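You operate a simulated robot arm through the tools that you are given. There is no shell and no other tool. Be economical: measure what you need, move in short steps, check, and stop when the job is done.

Carry out the task below with a simulated two-armed robot. There is one attempt and no reset: what you move stays moved.

TASK
Open the spoon drawer, take the green coaster from the inside of the spoon drawer and put it on the bridges shelf, then shut the drawer. Take the white spoon and put it on the seat under the blind. Put the folded cloth on the top of the console table away on the top of the desk. Press the pull chain to switch it on. Fetch the spirit level from the shelf of the console table and set it on the orange folder. Fetch the pink jacket and stand it on the yellow punched sheet on the low shelf of the sconce bay. Put the blotter on the meadows shelf away on the top of the desk. Open the bottom drawer of the plan chest, take the dust pad and leave it in the inside of the bottom drawer of the plan chest, then shut the drawer. Open the peg drawer, take the wax pad from the inside of the peg drawer and put it on the stones shelf, then shut the drawer. Do these in any order. Set down upright: pink jacket, blotter.

Only the result counts: the job must be done as asked and must still hold three seconds after the hand-in. Knocking over, shifting, dropping, spilling or breaking anything else fails it. Flat cloth is picked up by pressing the open fingertips on it (5 to 10 N) and closing them slowly along it; thin cloth reads only 2 to 8 mm in the jaws.

THE ROBOT
Two 6-joint arms with two-finger parallel grippers on one trunk, on a base that drives. Base frame: it is fixed to the floor where the robot stands at the start and does not move with it; the origin is under the middle of the robot, x ahead of it, y to its left, z up. Units: m, degrees, N and s.
The left shoulder is at the start at [0.06, 0.187, 0.972], the right one opposite. With the tool pointing down near the work surface each hand reaches from about 0.1 to 0.34 m from the robot's upright axis, wherever it stands, measured 20 degrees to its own side. Places, roughly: Bridges shelf [-2.9, 3, 1.1]; Stones shelf [-3.7, 2.7, 0.8]; blotter (9x6x8 cm) [-2.8, 3, 0.5]; bottom drawer of the plan chest [-1.1, 3.3, 0.4]; dust pad (9x6x6 cm) [-2.3, 3, 0.8]; folded cloth (10x6x3 cm) [0.5, 0.8, 0.8]; folder [-0.5, -1.25, 0.75]; green coaster (9x9x2 cm) [0.6, 0.1, 0.7]; inside of the bottom drawer of the plan chest [-1.1, 3.4, 0.4]; peg drawer [-2, 3.1, 0.5]; pink jacket (5x14x19 cm) [-3.7, 2.6, 0.6]; pull chain [0.4, 1, 0.9]; punched sheet [-4.75, 2.5, 0.5]; seat under the blind [-4.2, -0.8, 0.5]; spirit level (16x3x4 cm) [0.2, 1.8, 0.3]; spoon drawer [0.6, 0.1, 0.8]; top of the desk [-2.9, -3.1, 0.8]; wax pad (8x6x6 cm) [-2, 3.1, 0.5]; white spoon (15x4x2 cm) [0.7, -0.5, 0.9]. Payload 1.57 kg a hand.
Tool frame (each hand has its own): the origin (TCP) lies between the finger pads and is the grasp point; the fingertips stand 0.03 m ahead of it; z points along the fingers, y is the line along which they close. The gripper opens to 0.11 m. The fingers are 0.024 m wide and 0.012 m thick; the gripper's body (0.048 by 0.112 m) begins 0.078 m behind the TCP.
Orientation is that of the tool frame in the base frame, as a unit quaternion [w, x, y, z]. With the fingers straight down and closing along the base's y, the tool's x points along the base's -x, its y along +y and its z along -z.

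THE INTERFACE
- The arms move only by the tool servo_tool. It takes "left_deltas", "right_deltas" or both (then of equal length, played together; a hand with none holds still); each is a list of rows, each a list of 7 numbers: the shift along the base's x, y, z in units of 20 mm (1.0 is 20 mm), then the turn, a rotation vector about the base's x, y, z in units of 5 degrees (1.0 is 5 degrees), then the opening in per cent of the stroke, from 0 (shut) to 100 (fully open). In form: [[x, y, z, wx, wy, wz, grip], ...]. A call has 1 to 12 rows; each row shifts and turns the commanded pose from where the row before left it. A call with a number of a shift or a turn outside -1 to 1 is refused whole. Each row takes 0.2 s and may step no farther than 0.05 m and 8.6 degrees from the row before; otherwise, or with a gripper value out of range, the whole call is refused. A pose out of reach is approached as far as the arm can. The call stops where the force on the tool passes 40 N (or 10 N more than at its start, if that is more) or the arm is blocked; 0.2 s more then pass. Each finger travels about 0.153 m/s and halts on what it meets, pressing with about 30 N; the grip force reading is that of the motor and also rises with nothing between the fingers. The clock runs only during rows and for 0.2 s after the last one: add rows that do not move to give the fingers time. It gives the time, the measured TCP pose, the force on the tool (base axes), the opening and the grip force at its end, in the units of the frame above (readings bear some noise), with the torque about the TCP (base axes, N m) and any sound that the robot's microphone picked up.
- Cameras (640 x 400 px; columns grow to the right, rows downward): "scene" is now at [0.0051, 0.0302, 1.507]; the picture's right is [0.42, -0.91, 0.00], its down [-0.74, -0.34, -0.58] and it looks along [0.52, 0.24, -0.82] (base axes); focal length 240 px, centre (320, 200). "left" rides on the left gripper at [0.07, -0.016, -0.141] in its tool frame; the picture's right is [0.23, 0.97, 0.00], its down [-0.86, 0.20, -0.48] and it looks along [-0.47, 0.11, 0.88] (tool axes); focal length 222 px, centre (320, 200). "right" rides on the right gripper at [0.07, 0.016, -0.141] in its tool frame; the picture's right is [-0.23, 0.97, 0.00], its down [-0.86, -0.20, -0.48] and it looks along [-0.47, -0.11, 0.88] (tool axes); focal length 222 px, centre (320, 200). There is no depth. A picture from a camera that has moved, and an enlarged one, comes with that camera's place and axes in the base frame and with its lens.
- capture(camera): a new picture of that camera. It takes no simulated time.
- lift_body(by): slides the trunk up (or, below 0, down) by that many m; the arms and the scene camera ride with it, the base frame stays. It gives what a move gives, with no picture.
- roll_base(legs): drives the robot by 1 to 6 legs, each [ahead, left, turn to the left] in m, m and degrees, along the robot's own axes; the way and the turn of a leg run together, so that a leg with both is an arc; at most 1.5 m and 180 degrees a leg. The arms and the cameras ride along, it lands a little off, and it stops where it bumps. It gives what a move gives.
- head_to(pan, tilt): turns the head with the scene camera to pan (to the left, within 86 degrees either way) and tilt (down, from -29 to 69), counted from straight ahead of the robot. It gives what a move gives.
- inspect(camera, box): a new picture of the part [left, top, right, bottom] of that camera's present view, enlarged. It takes no simulated time.
- job_done(): hands the job in; it is judged then, once.

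Go step by step. Nothing tells you exact positions but the pictures and the camera data: compare them with the known pose of the tool, close in by small moves and look again before you grip or let go. The budget is 556 turns and 356 pictures, counting those below and the enlarged ones. Unless the task says otherwise, let go and move clear before handing in, and close with one line.

The tools are called after "Call:" as a command line: name --argument value ..., lists and objects as JSON in quotes. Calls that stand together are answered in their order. servo_tool: Moves the arms, as the interface text tells. Its arguments: {"type":"object","properties":{"left_deltas":{"type":"array","items":{"type":"array","items":{"type":"number"}}},"right_deltas":{"type":"array","items":{"type":"array","items":{"type":"number"}}}},"required":[]} The other tools are called the same way: lift_body (by) slides the trunk up or down; roll_base (legs) drives the base; head_to (pan, tilt) turns the head that bears the scene camera; capture (camera) takes a picture; inspect (camera, box) takes an enlarged picture of a part of a camera's view; job_done () hands the job in.

At the start:

```text
time: 0.0
left_position: [0.3434, 0.4283, 1.1104]
left_orientation: [0.0, 0.0, 1.0, 0.001]
left_wrist_force: [-0.7, -0.4, 0.1]
left_wrist_torque: [0.01, -0.01, 0.01]
left_opening: 0.1099
left_gripper_force: 0.1
right_position: [0.4064, -0.0087, 1.0869]
right_orientation: [0.0, -0.001, 1.0, 0.0]
right_wrist_force: [0.2, 0.5, 0.3]
right_wrist_torque: [0.02, -0.02, -0.01]
right_opening: 0.1099
right_gripper_force: 0.0
trunk travel left (down, up): [-0.6, 0.39]
robot x, y, heading: [0.0025, 0.0036, -0.0]
head pan, tilt: [25.0, 54.7]
```

scene: 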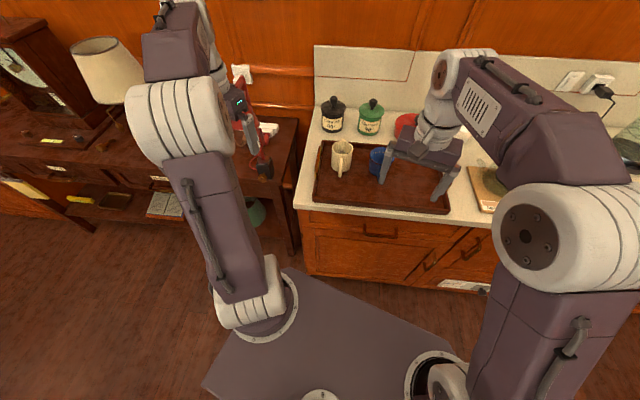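
right: 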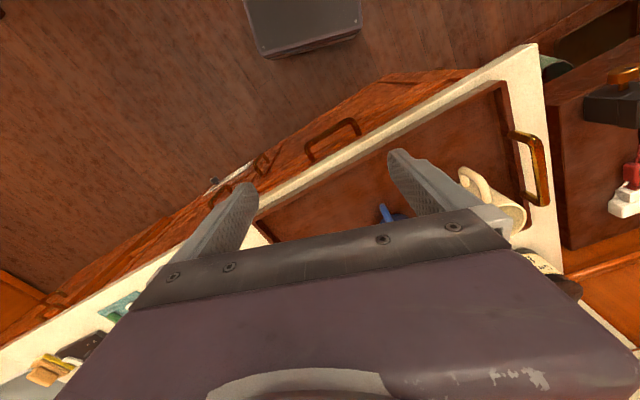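
left: 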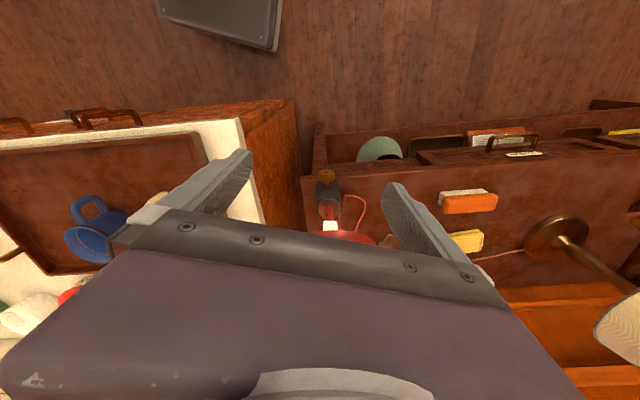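

I see a counter ahead with drawers and a console table with a lamp to the left. I'll look around with the head before moving anything.

Call:
head_to --pan 0 --tilt 45

Call:
capture --camera "scene"

Call:
head_to --pan 60 --tilt 35

Call:
capture --camera "scene"

Call:
head_to --pan -50 --tilt 35

Call:
capture --camera "scene"

```text
time: 0.9
left_position: [0.3423, 0.4266, 1.1087]
left_orientation: [0.0, -0.002, 1.0, 0.001]
left_wrist_force: [0.1, 0.0, -0.1]
left_wrist_torque: [0.0, 0.01, -0.01]
left_opening: 0.11
left_gripper_force: 0.0
right_position: [0.4059, -0.0082, 1.0865]
right_orientation: [0.0, 0.0, 1.0, 0.001]
right_wrist_force: [0.4, 0.0, -0.3]
right_wrist_torque: [0.0, -0.02, -0.01]
right_opening: 0.11
right_gripper_force: 0.1
trunk travel left (down, up): [-0.6, 0.39]
robot x, y, heading: [-0.0017, 0.0016, 0.0]
head pan, tilt: [0.0, 45.0]
```

```text
352 pictures are left
camera scene: at [0.0208, -0.0003, 1.52], right [0.0, -1.0, 0.0], down [-0.71, 0.0, -0.71], along [0.71, 0.0, -0.71], focal length 240 px, centre (320, 200)
```

scene: 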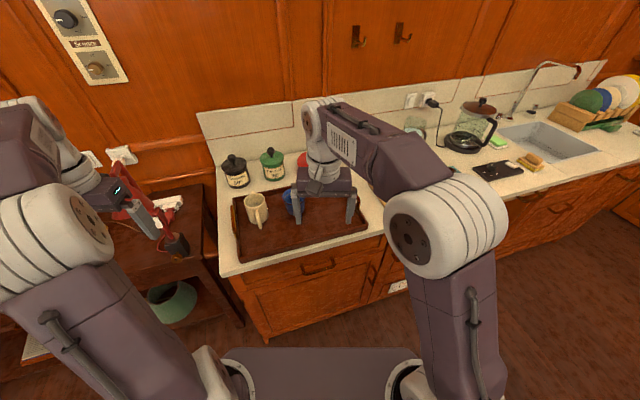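

```text
time: 2.2
left_position: [0.3426, 0.4272, 1.1095]
left_orientation: [0.0, -0.001, 1.0, 0.001]
left_wrist_force: [-0.2, -0.8, -0.4]
left_wrist_torque: [0.01, 0.02, 0.02]
left_opening: 0.11
left_gripper_force: 0.1
right_position: [0.4048, -0.008, 1.0875]
right_orientation: [0.0, 0.0, 1.0, 0.001]
right_wrist_force: [0.6, 0.0, -0.5]
right_wrist_torque: [0.02, 0.01, 0.0]
right_opening: 0.1097
right_gripper_force: 0.1
trunk travel left (down, up): [-0.6, 0.39]
robot x, y, heading: [-0.0018, -0.0028, 0.1]
head pan, tilt: [60.0, 35.0]
```

```text
351 pictures are left
camera scene: at [-0.0164, 0.0758, 1.5348], right [0.87, -0.5, 0.0], down [-0.29, -0.5, -0.82], along [0.41, 0.71, -0.57], focal length 240 px, centre (320, 200)
```

scene: 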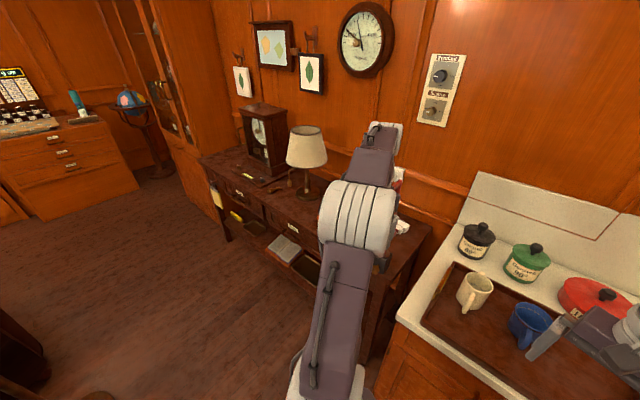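

```text
time: 4.1
left_position: [0.342, 0.4274, 1.1101]
left_orientation: [0.0, 0.0, 1.0, 0.001]
left_wrist_force: [0.3, -1.0, -0.6]
left_wrist_torque: [-0.02, -0.03, -0.02]
left_opening: 0.11
left_gripper_force: 0.1
right_position: [0.4052, -0.009, 1.0866]
right_orientation: [0.0, 0.0, 1.0, 0.0]
right_wrist_force: [0.4, -0.3, 0.0]
right_wrist_torque: [-0.03, 0.01, -0.04]
right_opening: 0.1099
right_gripper_force: 0.1
trunk travel left (down, up): [-0.6, 0.39]
robot x, y, heading: [0.0028, -0.0016, -0.0]
head pan, tilt: [-50.0, 35.0]
```

```text
350 pictures are left
camera scene: at [-0.0038, -0.0678, 1.5348], right [-0.77, -0.64, 0.0], down [-0.37, 0.44, -0.82], along [0.53, -0.63, -0.57], focal length 240 px, centre (320, 200)
```

scene: 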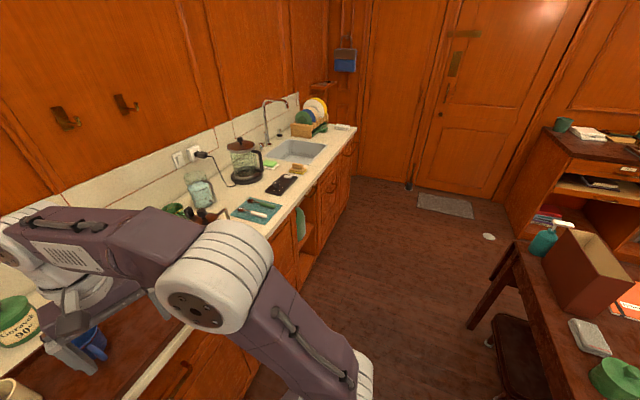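

I'll look at both sides as well, to know what is around before driving.

Call:
head_to --pan -86 --tilt 30

Call:
capture --camera "scene"

Call:
head_to --pan 86 --tilt 25

Call:
capture --camera "scene"

Call:
head_to --pan 0 --tilt 60

Call:
inspect --camera "scene" --box '[200, 100, 480, 300]'

```text
time: 5.1
left_position: [0.3428, 0.4283, 1.1104]
left_orientation: [-0.001, 0.0, 1.0, 0.001]
left_wrist_force: [0.9, 0.4, 0.1]
left_wrist_torque: [0.05, -0.05, -0.02]
left_opening: 0.1101
left_gripper_force: 0.1
right_position: [0.4068, -0.008, 1.0862]
right_orientation: [0.0, 0.0, 1.0, 0.0]
right_wrist_force: [-0.3, 0.2, -1.1]
right_wrist_torque: [0.02, -0.01, 0.02]
right_opening: 0.1101
right_gripper_force: 0.0
trunk travel left (down, up): [-0.6, 0.39]
robot x, y, heading: [-0.0018, 0.0019, -0.1]
head pan, tilt: [-85.9, 30.0]
```

```text
349 pictures are left
camera scene: at [-0.054, -0.0906, 1.5426], right [-1.0, -0.07, 0.0], down [-0.04, 0.5, -0.87], along [0.06, -0.86, -0.5], focal length 240 px, centre (320, 200)
```

scene: 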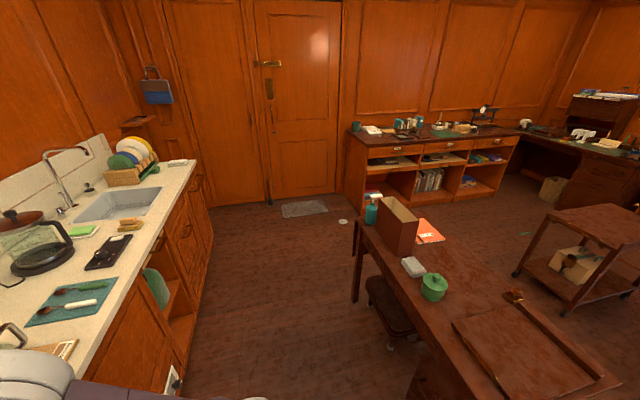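

```text
time: 7.7
left_position: [0.3422, 0.4279, 1.1094]
left_orientation: [0.001, -0.001, 1.0, 0.001]
left_wrist_force: [-0.9, -1.0, 0.3]
left_wrist_torque: [0.0, -0.01, 0.0]
left_opening: 0.1102
left_gripper_force: 0.2
right_position: [0.4053, -0.0078, 1.0859]
right_orientation: [0.0, -0.001, 1.0, 0.001]
right_wrist_force: [0.2, 0.5, -0.3]
right_wrist_torque: [0.02, -0.01, 0.01]
right_opening: 0.11
right_gripper_force: 0.1
trunk travel left (down, up): [-0.6, 0.39]
robot x, y, heading: [-0.0042, -0.0013, -0.1]
head pan, tilt: [85.9, 25.0]
```

```text
348 pictures are left
camera scene: at [-0.0539, 0.0915, 1.5506], right [1.0, -0.07, 0.0], down [-0.03, -0.42, -0.91], along [0.06, 0.9, -0.42], focal length 240 px, centre (320, 200)
```

scene: 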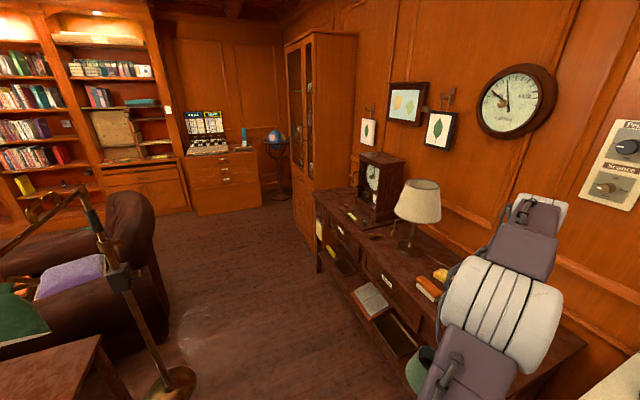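

```text
time: 9.3
left_position: [0.3433, 0.4285, 1.1092]
left_orientation: [0.0, -0.002, 1.0, 0.001]
left_wrist_force: [-0.8, -0.3, 0.7]
left_wrist_torque: [0.02, -0.03, -0.04]
left_opening: 0.11
left_gripper_force: 0.1
right_position: [0.4067, -0.0077, 1.0862]
right_orientation: [-0.001, 0.0, 1.0, 0.0]
right_wrist_force: [0.3, -0.4, -0.5]
right_wrist_torque: [0.0, -0.01, -0.01]
right_opening: 0.11
right_gripper_force: 0.1
trunk travel left (down, up): [-0.6, 0.39]
robot x, y, heading: [0.0026, 0.0025, -0.0]
head pan, tilt: [0.0, 60.0]
```

```text
2.00 times, centred on (340, 200) of scene
camera zoom: at [0.0062, -0.0003, 1.5005], right [0.0, -1.0, 0.0], down [-0.87, 0.0, -0.5], along [0.5, 0.0, -0.87], focal length 480 px, centre (280, 200)
```

zoom: 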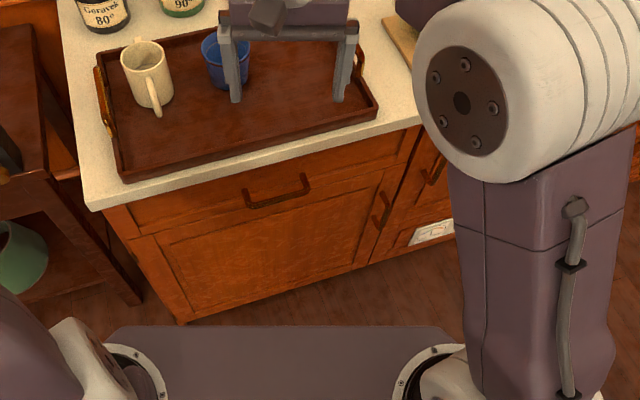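

The counter front runs at about 17° to the robot and its handle is near [0.44, 0, 0.78]. I back off and turn to face it square.

Call:
roll_base --legs '[[-0.2, 0, 0], [0, 0, 17.5]]'

Call:
capture --camera "scene"

Call:
capture --camera "right"

```text
time: 11.9
left_position: [-0.0025, 0.5106, 1.1101]
left_orientation: [0.0, -0.154, 0.988, 0.0]
left_wrist_force: [-0.8, -0.7, -0.2]
left_wrist_torque: [-0.01, 0.01, 0.03]
left_opening: 0.1103
left_gripper_force: 0.0
right_position: [0.1893, 0.1162, 1.0881]
right_orientation: [0.001, -0.154, 0.988, -0.001]
right_wrist_force: [-0.5, -0.6, -0.6]
right_wrist_torque: [0.0, -0.02, -0.01]
right_opening: 0.1097
right_gripper_force: 0.0
trunk travel left (down, up): [-0.6, 0.39]
robot x, y, heading: [-0.1998, -0.0043, 17.7]
head pan, tilt: [0.0, 60.0]
```

```text
346 pictures are left
camera scene: at [-0.1936, 0.0015, 1.5005], right [0.3, -0.95, 0.0], down [-0.83, -0.26, -0.5], along [0.48, 0.15, -0.87], focal length 240 px, centre (320, 200)
```

scene: 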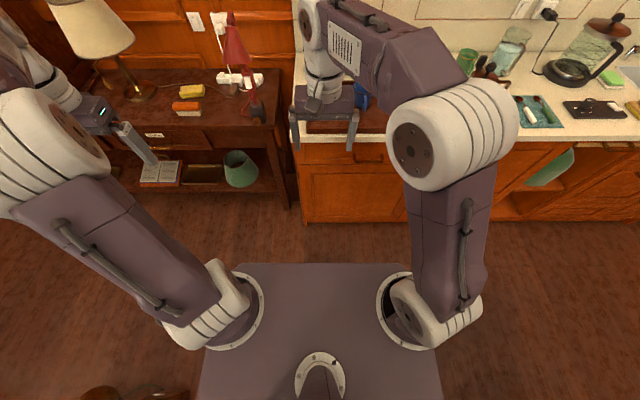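

```text
345 pictures are left
camera right: at [0.119, 0.1108, 1.2275], right [-0.08, 1.0, 0.0], down [0.88, 0.07, 0.48], along [0.48, 0.04, -0.88], focal length 222 px, centre (320, 200)
```

right: 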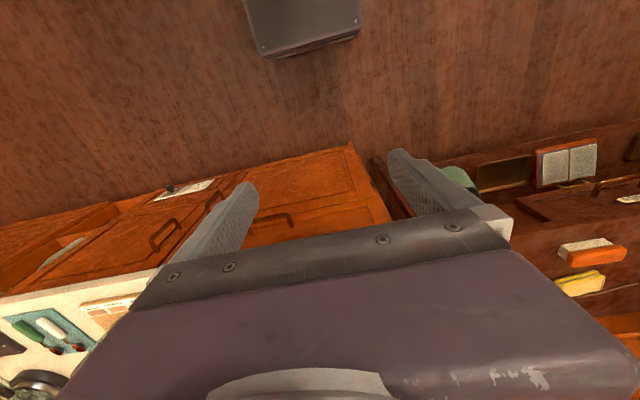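

I am square to the counter now. I rotate the right hand to point forward with the fingers closing vertically, shifting it to the right in front of the drawer handle but still above it.

Call:
servo_tool --right_deltas '[[0.47, -0.375, 0, 0.968, -0.5, -0.769, 100], [0.47, -0.375, 0, 0.968, -0.5, -0.769, 100], [0.47, -0.375, 0, 0.968, -0.5, -0.769, 100], [0.47, -0.375, 0, 0.968, -0.5, -0.769, 100], [0.47, -0.375, 0, 0.968, -0.5, -0.769, 100], [0.47, -0.375, 0, 0.968, -0.5, -0.769, 100], [0.47, -0.375, 0, 0.968, -0.5, -0.769, 100], [0.47, -0.375, 0, 0.968, -0.5, -0.769, 100], [0.47, -0.375, 0, 0.968, -0.5, -0.769, 100]]'

Call:
servo_tool --right_deltas '[[0.47, -0.375, 0, 0.968, -0.5, -0.769, 100], [0.47, -0.375, 0, 0.968, -0.5, -0.769, 100], [0.47, -0.375, 0, 0.968, -0.5, -0.769, 100], [0.47, -0.375, 0, 0.968, -0.5, -0.769, 100], [0.47, -0.375, 0, 0.968, -0.5, -0.769, 100], [0.47, -0.375, 0, 0.968, -0.5, -0.769, 100], [0.47, -0.375, 0, 0.968, -0.5, -0.769, 100], [0.47, -0.375, 0, 0.968, -0.5, -0.769, 100], [0.47, -0.375, 0, 0.968, -0.5, -0.769, 100]]'

Call:
capture --camera "scene"

```text
time: 13.9
left_position: [-0.0036, 0.5108, 1.1104]
left_orientation: [-0.001, -0.154, 0.988, 0.0]
left_wrist_force: [0.6, 0.4, 0.2]
left_wrist_torque: [0.02, 0.05, 0.04]
left_opening: 0.1101
left_gripper_force: 0.1
right_position: [0.2741, 0.0474, 1.0861]
right_orientation: [0.241, 0.154, 0.9, 0.329]
right_wrist_force: [0.0, -0.3, 0.6]
right_wrist_torque: [0.01, 0.03, -0.01]
right_opening: 0.1099
right_gripper_force: 0.2
trunk travel left (down, up): [-0.6, 0.39]
robot x, y, heading: [-0.1964, 0.0015, 17.5]
head pan, tilt: [0.0, 60.0]
```

```text
time: 15.9
left_position: [-0.0028, 0.5112, 1.1103]
left_orientation: [0.0, -0.154, 0.988, 0.002]
left_wrist_force: [0.7, 0.0, 0.0]
left_wrist_torque: [0.01, 0.0, 0.01]
left_opening: 0.1101
left_gripper_force: 0.1
right_position: [0.3675, -0.0742, 1.0931]
right_orientation: [0.414, 0.415, 0.572, 0.574]
right_wrist_force: [0.4, -0.1, 0.3]
right_wrist_torque: [0.02, -0.05, 0.02]
right_opening: 0.11
right_gripper_force: 0.0
right hand out of reach, approached as far as the arm can: row 7, 8, 9
trunk travel left (down, up): [-0.6, 0.39]
robot x, y, heading: [-0.2013, -0.0016, 17.7]
head pan, tilt: [0.0, 60.0]
```

```text
344 pictures are left
camera scene: at [-0.193, 0.0008, 1.5005], right [0.3, -0.95, 0.0], down [-0.83, -0.26, -0.5], along [0.48, 0.15, -0.87], focal length 240 px, centre (320, 200)
```

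scene: 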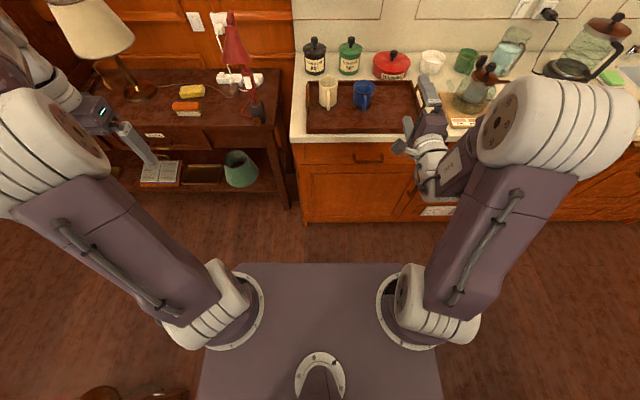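

The handle comes out at about [0.445, 0.0, 0.77] from three views. I back off slightly, lower the trunk so the hand is at handle height, and look again.

Call:
roll_base --legs '[[-0.1, 0.045, 0]]'

Call:
lift_body --by -0.32

Call:
capture --camera "scene"

Call:
capture --camera "right"

```text
time: 17.1
left_position: [-0.1118, 0.524, 1.1103]
left_orientation: [0.0, -0.155, 0.988, 0.001]
left_wrist_force: [-0.4, 0.7, 0.0]
left_wrist_torque: [-0.02, 0.0, -0.03]
left_opening: 0.1101
left_gripper_force: 0.1
right_position: [0.2581, -0.0616, 1.0922]
right_orientation: [0.414, 0.414, 0.573, 0.574]
right_wrist_force: [-0.8, 0.5, 0.7]
right_wrist_torque: [-0.03, 0.0, -0.01]
right_opening: 0.1098
right_gripper_force: 0.1
trunk travel left (down, up): [-0.6, 0.39]
robot x, y, heading: [-0.3094, 0.0131, 17.4]
head pan, tilt: [0.0, 60.0]
```

```text
time: 20.2
left_position: [-0.1128, 0.5232, 0.7906]
left_orientation: [-0.001, -0.155, 0.988, 0.001]
left_wrist_force: [0.9, 0.1, 1.1]
left_wrist_torque: [-0.01, -0.03, 0.01]
left_opening: 0.1099
left_gripper_force: 0.1
right_position: [0.2585, -0.0612, 0.7723]
right_orientation: [0.414, 0.415, 0.573, 0.573]
right_wrist_force: [-0.3, -0.5, 0.6]
right_wrist_torque: [0.02, -0.01, -0.01]
right_opening: 0.1101
right_gripper_force: 0.0
trunk travel left (down, up): [-0.28, 0.71]
robot x, y, heading: [-0.3039, 0.0099, 17.8]
head pan, tilt: [0.0, 60.0]
```

```text
343 pictures are left
camera scene: at [-0.3028, 0.0135, 1.1805], right [0.3, -0.95, 0.0], down [-0.82, -0.26, -0.5], along [0.48, 0.15, -0.87], focal length 240 px, centre (320, 200)
```

scene: 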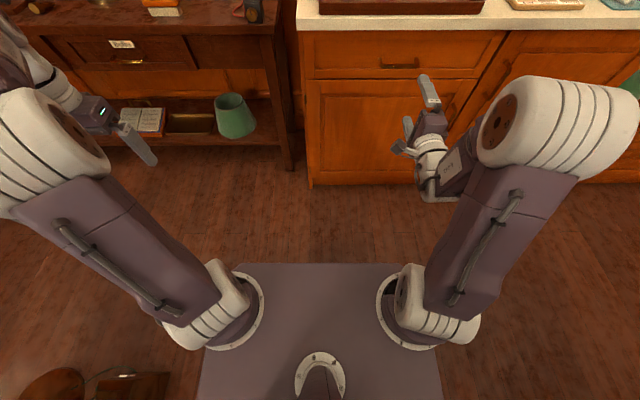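

```text
342 pictures are left
camera right: at [0.1022, -0.0392, 0.7883], right [0.07, -0.22, 0.97], down [-0.19, -0.96, -0.2], along [0.98, -0.17, -0.11], focal length 222 px, centre (320, 200)
```

right: 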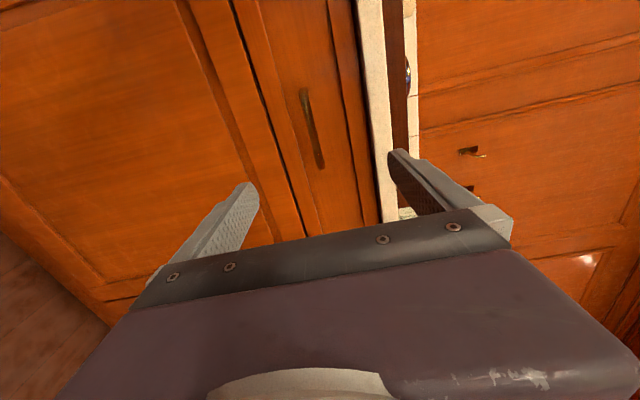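

The handle is in line with the hand laterally, at z≈0.76. I set the fingers to half open, drop a centimetre, and drive ahead most of the way.

Call:
servo_tool --right_deltas '[[0, 0, -0.5, 0, 0, 0, 60], [0, 0, 0, 0, 0, 0, 50]]'

Call:
roll_base --legs '[[0.13, 0, 0]]'

Call:
capture --camera "right"

Call:
capture --camera "scene"

```text
time: 20.8
left_position: [-0.1125, 0.5243, 0.791]
left_orientation: [0.0, -0.155, 0.988, 0.001]
left_wrist_force: [-0.4, 0.0, -0.2]
left_wrist_torque: [0.01, 0.0, -0.03]
left_opening: 0.1101
left_gripper_force: 0.1
right_position: [0.2572, -0.0622, 0.7624]
right_orientation: [0.414, 0.414, 0.573, 0.573]
right_wrist_force: [0.8, -0.2, -0.4]
right_wrist_torque: [0.01, 0.02, 0.01]
right_opening: 0.0549
right_gripper_force: 0.0
trunk travel left (down, up): [-0.28, 0.71]
robot x, y, heading: [-0.3088, 0.0119, 17.4]
head pan, tilt: [0.0, 60.0]
```

```text
time: 22.1
left_position: [0.0118, 0.5649, 0.7889]
left_orientation: [0.0, -0.155, 0.988, 0.001]
left_wrist_force: [-0.7, -0.9, 0.5]
left_wrist_torque: [-0.01, 0.04, -0.01]
left_opening: 0.1099
left_gripper_force: 0.1
right_position: [0.3829, -0.0203, 0.7621]
right_orientation: [0.413, 0.413, 0.574, 0.574]
right_wrist_force: [-0.2, -0.2, -0.6]
right_wrist_torque: [0.01, 0.02, -0.02]
right_opening: 0.0551
right_gripper_force: 0.1
trunk travel left (down, up): [-0.28, 0.71]
robot x, y, heading: [-0.182, 0.0551, 17.7]
head pan, tilt: [0.0, 60.0]
```

```text
341 pictures are left
camera right: at [0.2277, 0.0009, 0.7779], right [0.07, -0.22, 0.97], down [-0.18, -0.96, -0.2], along [0.98, -0.17, -0.11], focal length 222 px, centre (320, 200)
```

right: 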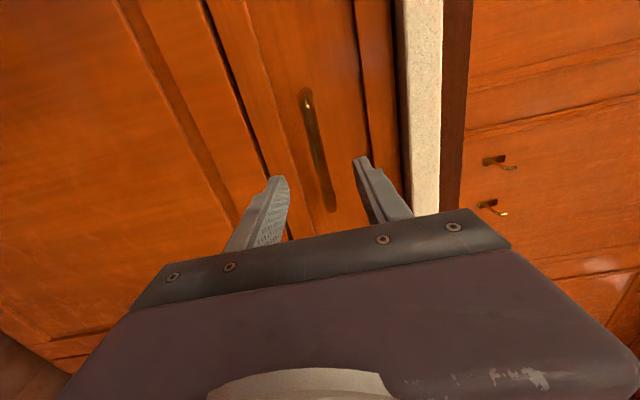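

```text
340 pictures are left
camera scene: at [-0.177, 0.0538, 1.1805], right [0.31, -0.95, 0.0], down [-0.83, -0.26, -0.5], along [0.48, 0.15, -0.87], focal length 240 px, centre (320, 200)
```

scene: 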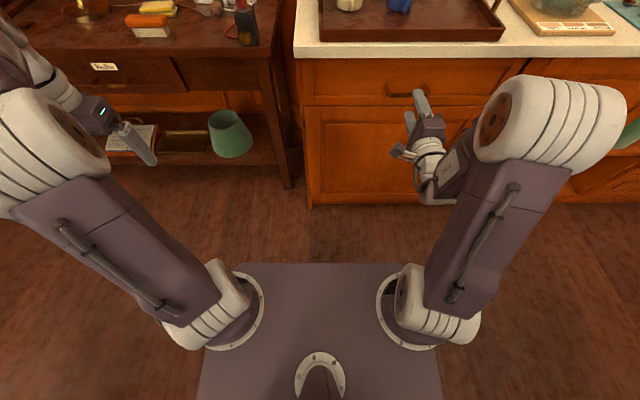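

The bar lies between the fingers' heights and about 4–5 cm ahead. I advance with the arm in small steps and check.

Call:
servo_tool --right_deltas '[[0.48, 0.2, 0, 0, 0, 0, 50], [0.48, 0.2, 0, 0, 0, 0, 50], [0.48, 0.15, 0, 0, 0, 0, 50], [0.48, 0.15, 0, 0, 0, 0, 50]]'

Call:
capture --camera "right"

Call:
inspect --camera "scene" --box '[340, 50, 500, 150]'

```text
time: 23.1
left_position: [0.0116, 0.564, 0.7898]
left_orientation: [0.0, -0.155, 0.988, 0.001]
left_wrist_force: [0.4, -0.6, -1.0]
left_wrist_torque: [-0.04, 0.01, 0.0]
left_opening: 0.11
left_gripper_force: 0.2
right_position: [0.4227, -0.0146, 0.7627]
right_orientation: [0.411, 0.412, 0.575, 0.575]
right_wrist_force: [0.3, 0.0, -0.5]
right_wrist_torque: [-0.03, -0.02, 0.0]
right_opening: 0.055
right_gripper_force: 0.1
right hand out of reach, approached as far as the arm can: row 2, 4
trunk travel left (down, up): [-0.28, 0.71]
robot x, y, heading: [-0.1821, 0.0509, 18.0]
head pan, tilt: [0.0, 60.0]
```

```text
339 pictures are left
camera right: at [0.2666, 0.007, 0.779], right [0.07, -0.22, 0.97], down [-0.18, -0.96, -0.2], along [0.98, -0.16, -0.11], focal length 222 px, centre (320, 200)
```

right: 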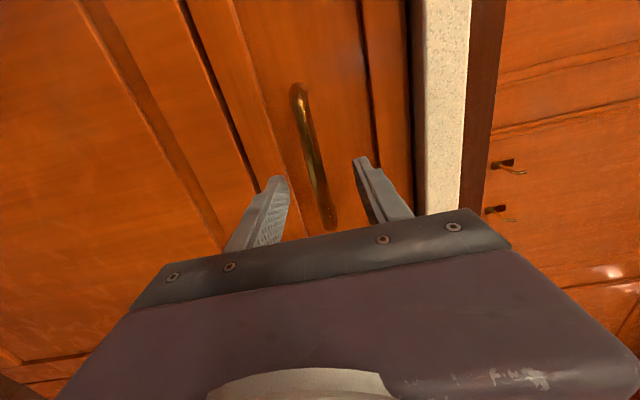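

```text
4.00 times, centred on (420, 100) of scene
camera zoom: at [-0.1778, 0.0535, 1.1805], right [0.31, -0.95, 0.0], down [-0.82, -0.26, -0.5], along [0.48, 0.15, -0.87], focal length 959 px, centre (-80, 600)
```

zoom: 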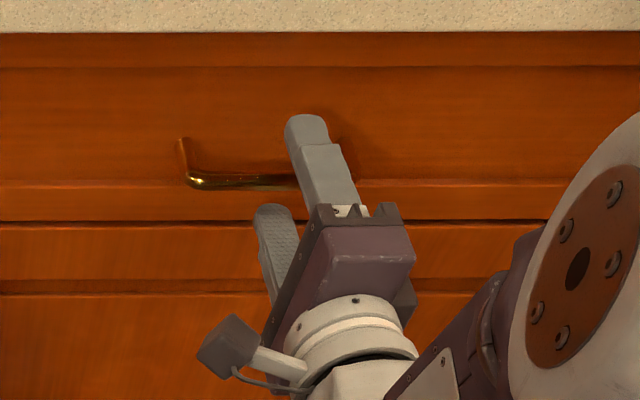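

The fingertips straddle the bar near its right end. I shift left 2 cm, a little forward, and close.

Call:
servo_tool --right_deltas '[[-0.15, 0.48, 0, 0, 0, 0, 50], [-0.15, 0.48, 0, 0, 0, 0, 50], [0.45, 0.15, 0, 0, 0, 0, 50], [0, 0, 0, 0, 0, 0, 20], [0, 0, 0, 0, 0, 0, 0], [0, 0, 0, 0, 0, 0, 0]]'

Call:
capture --camera "right"

Call:
inspect --camera "scene" --box '[340, 50, 500, 150]'

```text
time: 24.5
left_position: [0.0129, 0.5644, 0.7901]
left_orientation: [-0.001, -0.155, 0.988, 0.001]
left_wrist_force: [0.4, -0.5, 0.5]
left_wrist_torque: [0.03, -0.02, -0.01]
left_opening: 0.1101
left_gripper_force: 0.3
right_position: [0.4281, -0.0144, 0.7636]
right_orientation: [0.411, 0.413, 0.577, 0.573]
right_wrist_force: [-5.2, 0.4, -12.1]
right_wrist_torque: [-0.14, 0.09, -0.24]
right_opening: 0.0126
right_gripper_force: 30.0
right hand out of reach, approached as far as the arm can: row 1, 2
trunk travel left (down, up): [-0.28, 0.71]
robot x, y, heading: [-0.1853, 0.0505, 17.9]
head pan, tilt: [0.0, 60.0]
```

```text
337 pictures are left
camera right: at [0.2718, 0.0074, 0.7796], right [0.08, -0.21, 0.97], down [-0.18, -0.96, -0.2], along [0.98, -0.16, -0.11], focal length 222 px, centre (320, 200)
```

right: 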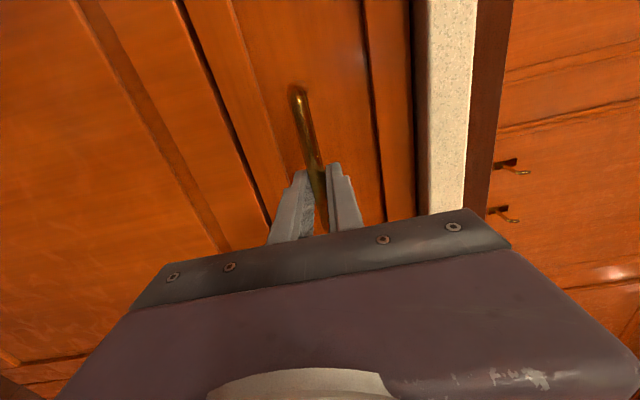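

```text
4.00 times, centred on (420, 100) of scene
camera zoom: at [-0.1771, 0.0534, 1.1803], right [0.31, -0.95, 0.0], down [-0.83, -0.26, -0.5], along [0.48, 0.15, -0.87], focal length 959 px, centre (-80, 600)
```

zoom: 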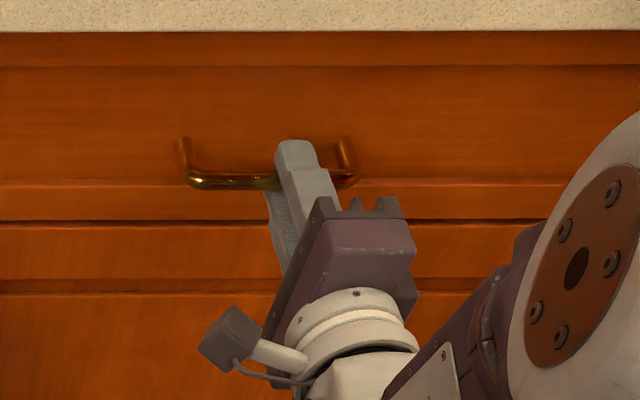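

The bar is gripped at 12.6 mm. I pull the drawer open by driving back slowly 0.1 m first to check.

Call:
roll_base --legs '[[-0.1, 0, 0]]'

Call:
capture --camera "scene"

```text
time: 25.7
left_position: [-0.0814, 0.5334, 0.7901]
left_orientation: [-0.001, -0.155, 0.988, 0.001]
left_wrist_force: [-1.0, -0.7, 0.2]
left_wrist_torque: [0.02, -0.03, -0.01]
left_opening: 0.1098
left_gripper_force: 0.0
right_position: [0.3347, -0.0444, 0.7622]
right_orientation: [0.411, 0.413, 0.576, 0.574]
right_wrist_force: [-1.1, 0.5, -18.4]
right_wrist_torque: [-0.25, 0.27, 0.14]
right_opening: 0.0127
right_gripper_force: 29.5
trunk travel left (down, up): [-0.28, 0.71]
robot x, y, heading: [-0.2803, 0.0184, 17.9]
head pan, tilt: [0.0, 60.0]
```

```text
335 pictures are left
camera scene: at [-0.2706, 0.0228, 1.1804], right [0.31, -0.95, 0.0], down [-0.83, -0.26, -0.5], along [0.47, 0.15, -0.87], focal length 240 px, centre (320, 200)
```

scene: 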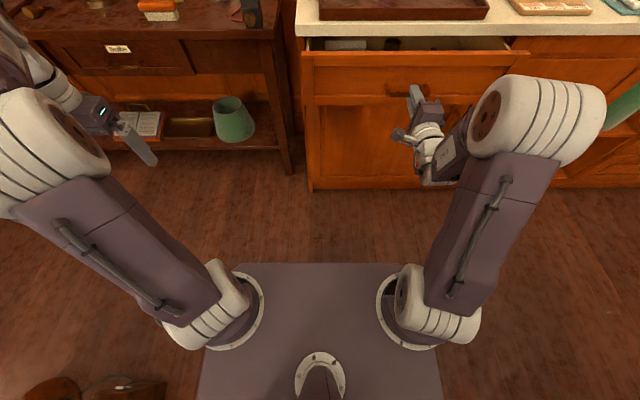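

The drawer opens. I pull it another 0.17 m.

Call:
roll_base --legs '[[-0.17, 0, 0]]'

Call:
capture --camera "scene"

```text
time: 27.1
left_position: [-0.2432, 0.4803, 0.7894]
left_orientation: [0.0, -0.156, 0.988, 0.002]
left_wrist_force: [0.0, -0.3, 0.0]
left_wrist_torque: [0.0, 0.01, 0.01]
left_opening: 0.11
left_gripper_force: 0.0
right_position: [0.1724, -0.0969, 0.7636]
right_orientation: [0.41, 0.414, 0.576, 0.574]
right_wrist_force: [3.3, -9.9, -8.9]
right_wrist_torque: [-0.31, 0.1, -0.57]
right_opening: 0.013
right_gripper_force: 29.7
trunk travel left (down, up): [-0.28, 0.71]
robot x, y, heading: [-0.4383, -0.0285, 17.7]
head pan, tilt: [0.0, 60.0]
```

```text
334 pictures are left
camera scene: at [-0.4322, -0.0302, 1.1805], right [0.31, -0.95, 0.0], down [-0.83, -0.26, -0.5], along [0.47, 0.15, -0.87], focal length 240 px, centre (320, 200)
```

scene: 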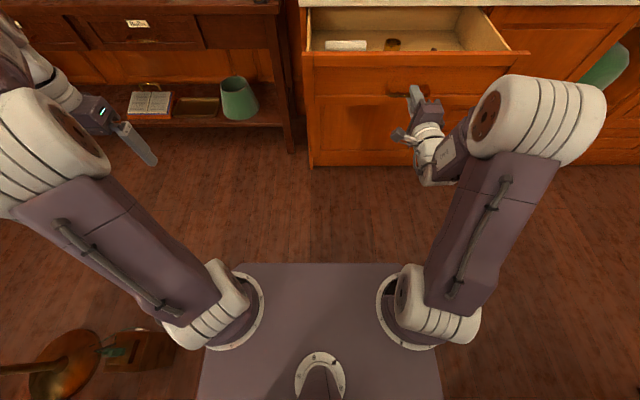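

Drawer is about 0.27 m out. I release the bar, back off, raise the trunk and look inside.

Call:
servo_tool --right_deltas '[[0, 0, 0, 0, 0, 0, 50], [0, 0, 0, 0, 0, 0, 50], [0, 0, 0, 0, 0, 0, 50]]'

Call:
roll_base --legs '[[-0.1, 0, 0]]'

Call:
lift_body --by 0.5

Call:
head_to --pan 0 --tilt 50

Call:
capture --camera "scene"

```text
time: 27.9
left_position: [-0.2455, 0.4821, 0.7895]
left_orientation: [-0.001, -0.156, 0.988, 0.001]
left_wrist_force: [-0.7, 0.2, 0.4]
left_wrist_torque: [0.01, 0.0, 0.02]
left_opening: 0.1102
left_gripper_force: 0.0
right_position: [0.1719, -0.0951, 0.763]
right_orientation: [0.41, 0.414, 0.576, 0.573]
right_wrist_force: [-0.4, -0.4, 0.1]
right_wrist_torque: [-0.01, 0.03, 0.03]
right_opening: 0.0549
right_gripper_force: 0.0
trunk travel left (down, up): [-0.28, 0.71]
robot x, y, heading: [-0.4398, -0.0298, 17.9]
head pan, tilt: [0.0, 60.0]
```

```text
time: 29.1
left_position: [-0.3404, 0.4519, 0.79]
left_orientation: [0.0, -0.156, 0.988, 0.002]
left_wrist_force: [-0.1, -0.7, -0.8]
left_wrist_torque: [-0.01, -0.06, -0.01]
left_opening: 0.1101
left_gripper_force: 0.1
right_position: [0.0776, -0.126, 0.7647]
right_orientation: [0.41, 0.413, 0.575, 0.575]
right_wrist_force: [-1.0, -0.7, 0.7]
right_wrist_torque: [-0.01, 0.01, 0.01]
right_opening: 0.055
right_gripper_force: 0.0
trunk travel left (down, up): [-0.28, 0.71]
robot x, y, heading: [-0.5313, -0.0616, 18.2]
head pan, tilt: [0.0, 60.0]
```

```text
refused: 0.5 is not a number from -0.4 to 0.4
```

```text
time: 29.8
left_position: [-0.3394, 0.4523, 0.789]
left_orientation: [0.0, -0.155, 0.988, 0.001]
left_wrist_force: [-0.2, -0.1, 0.1]
left_wrist_torque: [0.0, 0.03, 0.01]
left_opening: 0.1099
left_gripper_force: 0.0
right_position: [0.0772, -0.1263, 0.765]
right_orientation: [0.41, 0.414, 0.576, 0.573]
right_wrist_force: [-0.5, -0.5, 0.9]
right_wrist_torque: [0.0, -0.03, 0.03]
right_opening: 0.055
right_gripper_force: 0.0
trunk travel left (down, up): [-0.28, 0.71]
robot x, y, heading: [-0.5346, -0.0623, 17.9]
head pan, tilt: [0.0, 50.0]
```

```text
333 pictures are left
camera scene: at [-0.5181, -0.0558, 1.193], right [0.31, -0.95, 0.0], down [-0.73, -0.24, -0.64], along [0.61, 0.2, -0.77], focal length 240 px, centre (320, 200)
```

scene: 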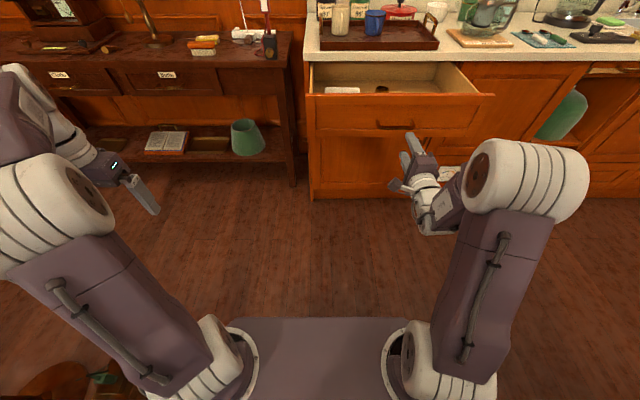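

Call:
lift_body --by 0.4

Call:
inspect --camera "scene" --box '[280, 60, 520, 210]'

```text
time: 33.6
left_position: [-0.3387, 0.4518, 1.1903]
left_orientation: [0.0, -0.155, 0.988, 0.001]
left_wrist_force: [-0.8, -0.2, -0.1]
left_wrist_torque: [0.01, -0.04, 0.02]
left_opening: 0.1099
left_gripper_force: 0.0
right_position: [0.0777, -0.1268, 1.1639]
right_orientation: [0.41, 0.413, 0.576, 0.574]
right_wrist_force: [-0.4, 0.1, 0.5]
right_wrist_torque: [-0.01, 0.0, -0.01]
right_opening: 0.055
right_gripper_force: 0.1
trunk travel left (down, up): [-0.68, 0.31]
robot x, y, heading: [-0.533, -0.0626, 18.0]
head pan, tilt: [0.0, 50.0]
```

```text
2.67 times, centred on (400, 135) of scene
camera zoom: at [-0.5179, -0.0557, 1.593], right [0.31, -0.95, 0.0], down [-0.73, -0.24, -0.64], along [0.61, 0.2, -0.77], focal length 639 px, centre (107, 373)
```

zoom: 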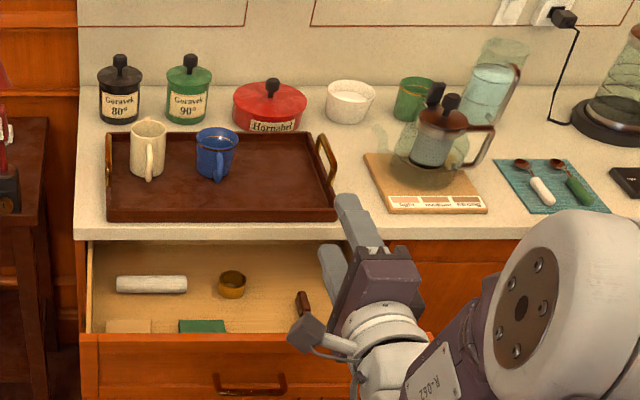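

I see the green coaster near the front of the drawer, left of the middle (about [0.31, 0.03, 0.71]). I'll take it with the left hand from above; first test that the left hand reaches low enough well ahead of the robot.

Call:
servo_tool --left_deltas '[[0.914, -0.755, -0.91, 0, 0, 0, 100], [0.914, -0.755, -0.91, 0, 0, 0, 100], [0.914, -0.755, -0.91, 0, 0, 0, 100], [0.914, -0.755, -0.91, 0, 0, 0, 100], [0.914, -0.755, -0.91, 0, 0, 0, 100], [0.914, -0.755, -0.91, 0, 0, 0, 100], [0.914, -0.755, -0.91, 0, 0, 0, 100], [0.914, -0.755, -0.91, 0, 0, 0, 100], [0.914, -0.755, -0.91, 0, 0, 0, 100], [0.914, -0.755, -0.91, 0, 0, 0, 100], [0.914, -0.755, -0.91, 0, 0, 0, 100]]'

Call:
capture --camera "left"

```text
time: 36.0
left_position: [-0.1372, 0.2861, 0.9894]
left_orientation: [0.0, -0.155, 0.988, 0.003]
left_wrist_force: [-0.7, 0.1, -0.3]
left_wrist_torque: [-0.01, 0.0, 0.0]
left_opening: 0.1102
left_gripper_force: 0.0
right_position: [0.0789, -0.1264, 1.1621]
right_orientation: [0.41, 0.413, 0.575, 0.574]
right_wrist_force: [-0.3, -0.6, 0.0]
right_wrist_torque: [-0.05, 0.03, 0.01]
right_opening: 0.0551
right_gripper_force: 0.0
trunk travel left (down, up): [-0.68, 0.31]
robot x, y, heading: [-0.5332, -0.0579, 17.9]
head pan, tilt: [0.0, 50.0]
```

```text
331 pictures are left
camera left: at [-0.1985, 0.2494, 1.1303], right [-0.52, 0.86, 0.0], down [0.75, 0.45, 0.48], along [0.41, 0.25, -0.88], focal length 222 px, centre (320, 200)
```

left: 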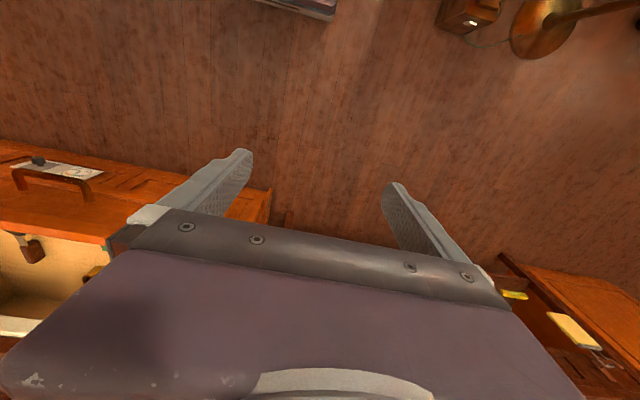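

Left reach is fine. I fold the right hand back to pointing down and pull it in, so it clears the counter while the robot drives up.

Call:
servo_tool --right_deltas '[[-0.266, -0.26, 0.1, -0.968, 0.5, 0.769, 100], [-0.266, -0.26, 0.1, -0.968, 0.5, 0.769, 100], [-0.266, -0.26, 0.1, -0.968, 0.5, 0.769, 100], [-0.266, -0.26, 0.1, -0.968, 0.5, 0.769, 100], [-0.266, -0.26, 0.1, -0.968, 0.5, 0.769, 100], [-0.266, -0.26, 0.1, -0.968, 0.5, 0.769, 100], [-0.266, -0.26, 0.1, -0.968, 0.5, 0.769, 100], [-0.266, -0.26, 0.1, -0.968, 0.5, 0.769, 100], [-0.266, -0.26, 0.1, -0.968, 0.5, 0.769, 100]]'

Call:
servo_tool --right_deltas '[[-0.266, -0.26, 0.1, -0.968, 0.5, 0.769, 100], [-0.266, -0.26, 0.1, -0.968, 0.5, 0.769, 100], [-0.266, -0.26, 0.1, -0.968, 0.5, 0.769, 100], [-0.266, -0.26, 0.1, -0.968, 0.5, 0.769, 100], [-0.266, -0.26, 0.1, -0.968, 0.5, 0.769, 100], [-0.266, -0.26, 0.1, -0.968, 0.5, 0.769, 100], [-0.266, -0.26, 0.1, -0.968, 0.5, 0.769, 100], [-0.266, -0.26, 0.1, -0.968, 0.5, 0.769, 100], [-0.266, -0.26, 0.1, -0.968, 0.5, 0.769, 100]]'

Call:
roll_base --legs '[[0, -0.36, 0], [0.24, 0, 0]]'

Call:
capture --camera "left"

Call:
capture --camera "scene"

```text
time: 38.0
left_position: [-0.1381, 0.285, 0.9901]
left_orientation: [-0.001, -0.156, 0.988, 0.001]
left_wrist_force: [0.1, 0.6, 0.6]
left_wrist_torque: [0.02, -0.03, 0.03]
left_opening: 0.1098
left_gripper_force: 0.2
right_position: [0.0297, -0.1741, 1.1808]
right_orientation: [0.232, 0.15, 0.903, 0.328]
right_wrist_force: [0.3, -0.1, -0.1]
right_wrist_torque: [0.03, 0.0, 0.0]
right_opening: 0.1102
right_gripper_force: 0.0
trunk travel left (down, up): [-0.68, 0.31]
robot x, y, heading: [-0.5325, -0.0589, 18.2]
head pan, tilt: [0.0, 50.0]
```

```text
time: 40.0
left_position: [-0.1365, 0.2868, 0.9892]
left_orientation: [-0.001, -0.156, 0.988, 0.0]
left_wrist_force: [0.8, 0.7, -0.6]
left_wrist_torque: [0.0, -0.01, -0.02]
left_opening: 0.1099
left_gripper_force: 0.2
right_position: [-0.0172, -0.218, 1.2003]
right_orientation: [-0.009, -0.154, 0.988, -0.005]
right_wrist_force: [0.1, 0.5, -0.3]
right_wrist_torque: [0.0, 0.01, 0.03]
right_opening: 0.1102
right_gripper_force: 0.1
trunk travel left (down, up): [-0.68, 0.31]
robot x, y, heading: [-0.5375, -0.0605, 17.7]
head pan, tilt: [0.0, 50.0]
```

```text
time: 41.7
left_position: [-0.0447, 0.1371, 0.9882]
left_orientation: [0.0, -0.1, 0.995, 0.001]
left_wrist_force: [0.1, 0.8, 0.1]
left_wrist_torque: [0.01, 0.02, -0.03]
left_opening: 0.1099
left_gripper_force: 0.2
right_position: [0.0169, -0.3799, 1.1995]
right_orientation: [-0.009, -0.098, 0.995, -0.004]
right_wrist_force: [0.3, 0.8, 0.0]
right_wrist_torque: [-0.04, 0.01, 0.01]
right_opening: 0.11
right_gripper_force: 0.1
trunk travel left (down, up): [-0.68, 0.31]
robot x, y, heading: [-0.4778, -0.1662, 11.2]
head pan, tilt: [0.0, 50.0]
stopped in leg 1: the robot was blocked; the commanded pose is now the measured one
```

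```text
330 pictures are left
camera left: at [-0.1108, 0.1083, 1.13], right [-0.42, 0.91, 0.0], down [0.8, 0.36, 0.48], along [0.43, 0.2, -0.88], focal length 222 px, centre (320, 200)
```

left: 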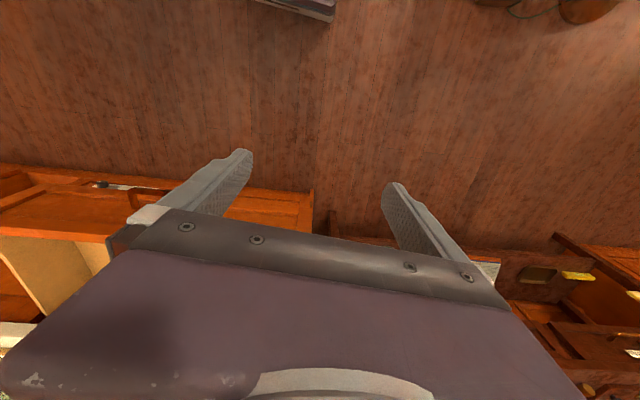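

```text
329 pictures are left
camera scene: at [-0.4615, -0.1583, 1.5931], right [0.2, -0.98, 0.0], down [-0.75, -0.15, -0.64], along [0.63, 0.12, -0.77], focal length 240 px, centre (320, 200)
```

scene: 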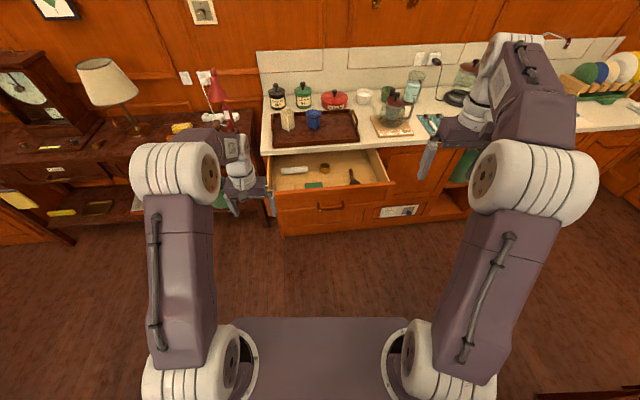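

The strafe was blocked, probably by the work table behind on the right. I look there before going on.

Call:
head_to --pan -80 --tilt 60

Call:
capture --camera "scene"

```text
time: 43.2
left_position: [-0.0453, 0.1348, 0.9888]
left_orientation: [0.0, -0.1, 0.995, 0.001]
left_wrist_force: [-0.6, -0.2, 0.8]
left_wrist_torque: [0.0, 0.02, 0.0]
left_opening: 0.1102
left_gripper_force: 0.0
right_position: [0.0165, -0.3817, 1.1997]
right_orientation: [-0.009, -0.097, 0.995, -0.003]
right_wrist_force: [-1.3, -1.3, -0.5]
right_wrist_torque: [0.01, 0.0, -0.02]
right_opening: 0.1098
right_gripper_force: 0.1
trunk travel left (down, up): [-0.68, 0.31]
robot x, y, heading: [-0.476, -0.1618, 11.3]
head pan, tilt: [-80.0, 60.0]
```

```text
328 pictures are left
camera scene: at [-0.5134, -0.2386, 1.5805], right [-0.93, -0.36, 0.0], down [-0.32, 0.81, -0.5], along [0.18, -0.47, -0.87], focal length 240 px, centre (320, 200)
```

scene: 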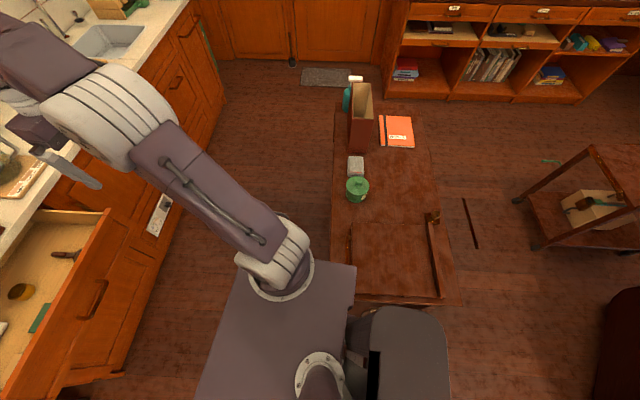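

The table's near end is just behind the robot's right rear. I'll go forward first, then square up, strafe right and close in.

Call:
roll_base --legs '[[0.2, 0, 0], [0, 0, 6.4], [0, -0.24, 0], [0.1, 0, 0]]'

Call:
head_to --pan 0 --tilt 60

Call:
capture --camera "scene"

Call:
capture --camera "left"

```text
time: 47.5
left_position: [0.2803, 0.0214, 0.9899]
left_orientation: [0.0, -0.155, 0.988, 0.002]
left_wrist_force: [0.3, 0.4, 0.3]
left_wrist_torque: [0.01, 0.0, 0.0]
left_opening: 0.1101
left_gripper_force: 0.1
right_position: [0.3995, -0.4838, 1.1994]
right_orientation: [-0.009, -0.153, 0.988, -0.004]
right_wrist_force: [0.0, -0.2, 0.0]
right_wrist_torque: [-0.01, 0.06, -0.02]
right_opening: 0.1096
right_gripper_force: 0.0
trunk travel left (down, up): [-0.68, 0.31]
robot x, y, heading: [-0.1166, -0.3228, 18.0]
head pan, tilt: [-80.0, 60.0]
```

```text
time: 49.0
left_position: [0.2803, 0.0241, 0.9899]
left_orientation: [-0.001, -0.156, 0.988, 0.0]
left_wrist_force: [0.1, 0.5, -0.2]
left_wrist_torque: [0.0, 0.04, 0.0]
left_opening: 0.1101
left_gripper_force: 0.0
right_position: [0.4, -0.4832, 1.2005]
right_orientation: [-0.009, -0.152, 0.988, -0.004]
right_wrist_force: [0.2, -0.2, 1.3]
right_wrist_torque: [0.0, -0.01, 0.0]
right_opening: 0.1101
right_gripper_force: 0.1
trunk travel left (down, up): [-0.68, 0.31]
robot x, y, heading: [-0.1154, -0.324, 17.9]
head pan, tilt: [0.0, 60.0]
```

```text
327 pictures are left
camera scene: at [-0.1098, -0.3218, 1.5805], right [0.3, -0.95, 0.0], down [-0.82, -0.26, -0.5], along [0.48, 0.15, -0.87], focal length 240 px, centre (320, 200)
```

scene: 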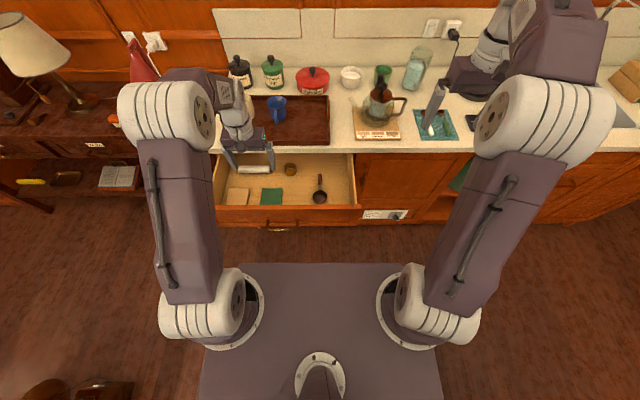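

```text
326 pictures are left
camera left: at [0.2188, -0.0132, 1.1309], right [-0.52, 0.86, 0.0], down [0.75, 0.45, 0.48], along [0.41, 0.25, -0.88], focal length 222 px, centre (320, 200)
```

left: 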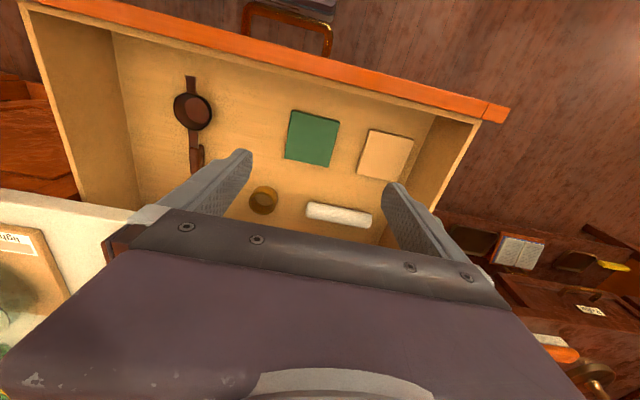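

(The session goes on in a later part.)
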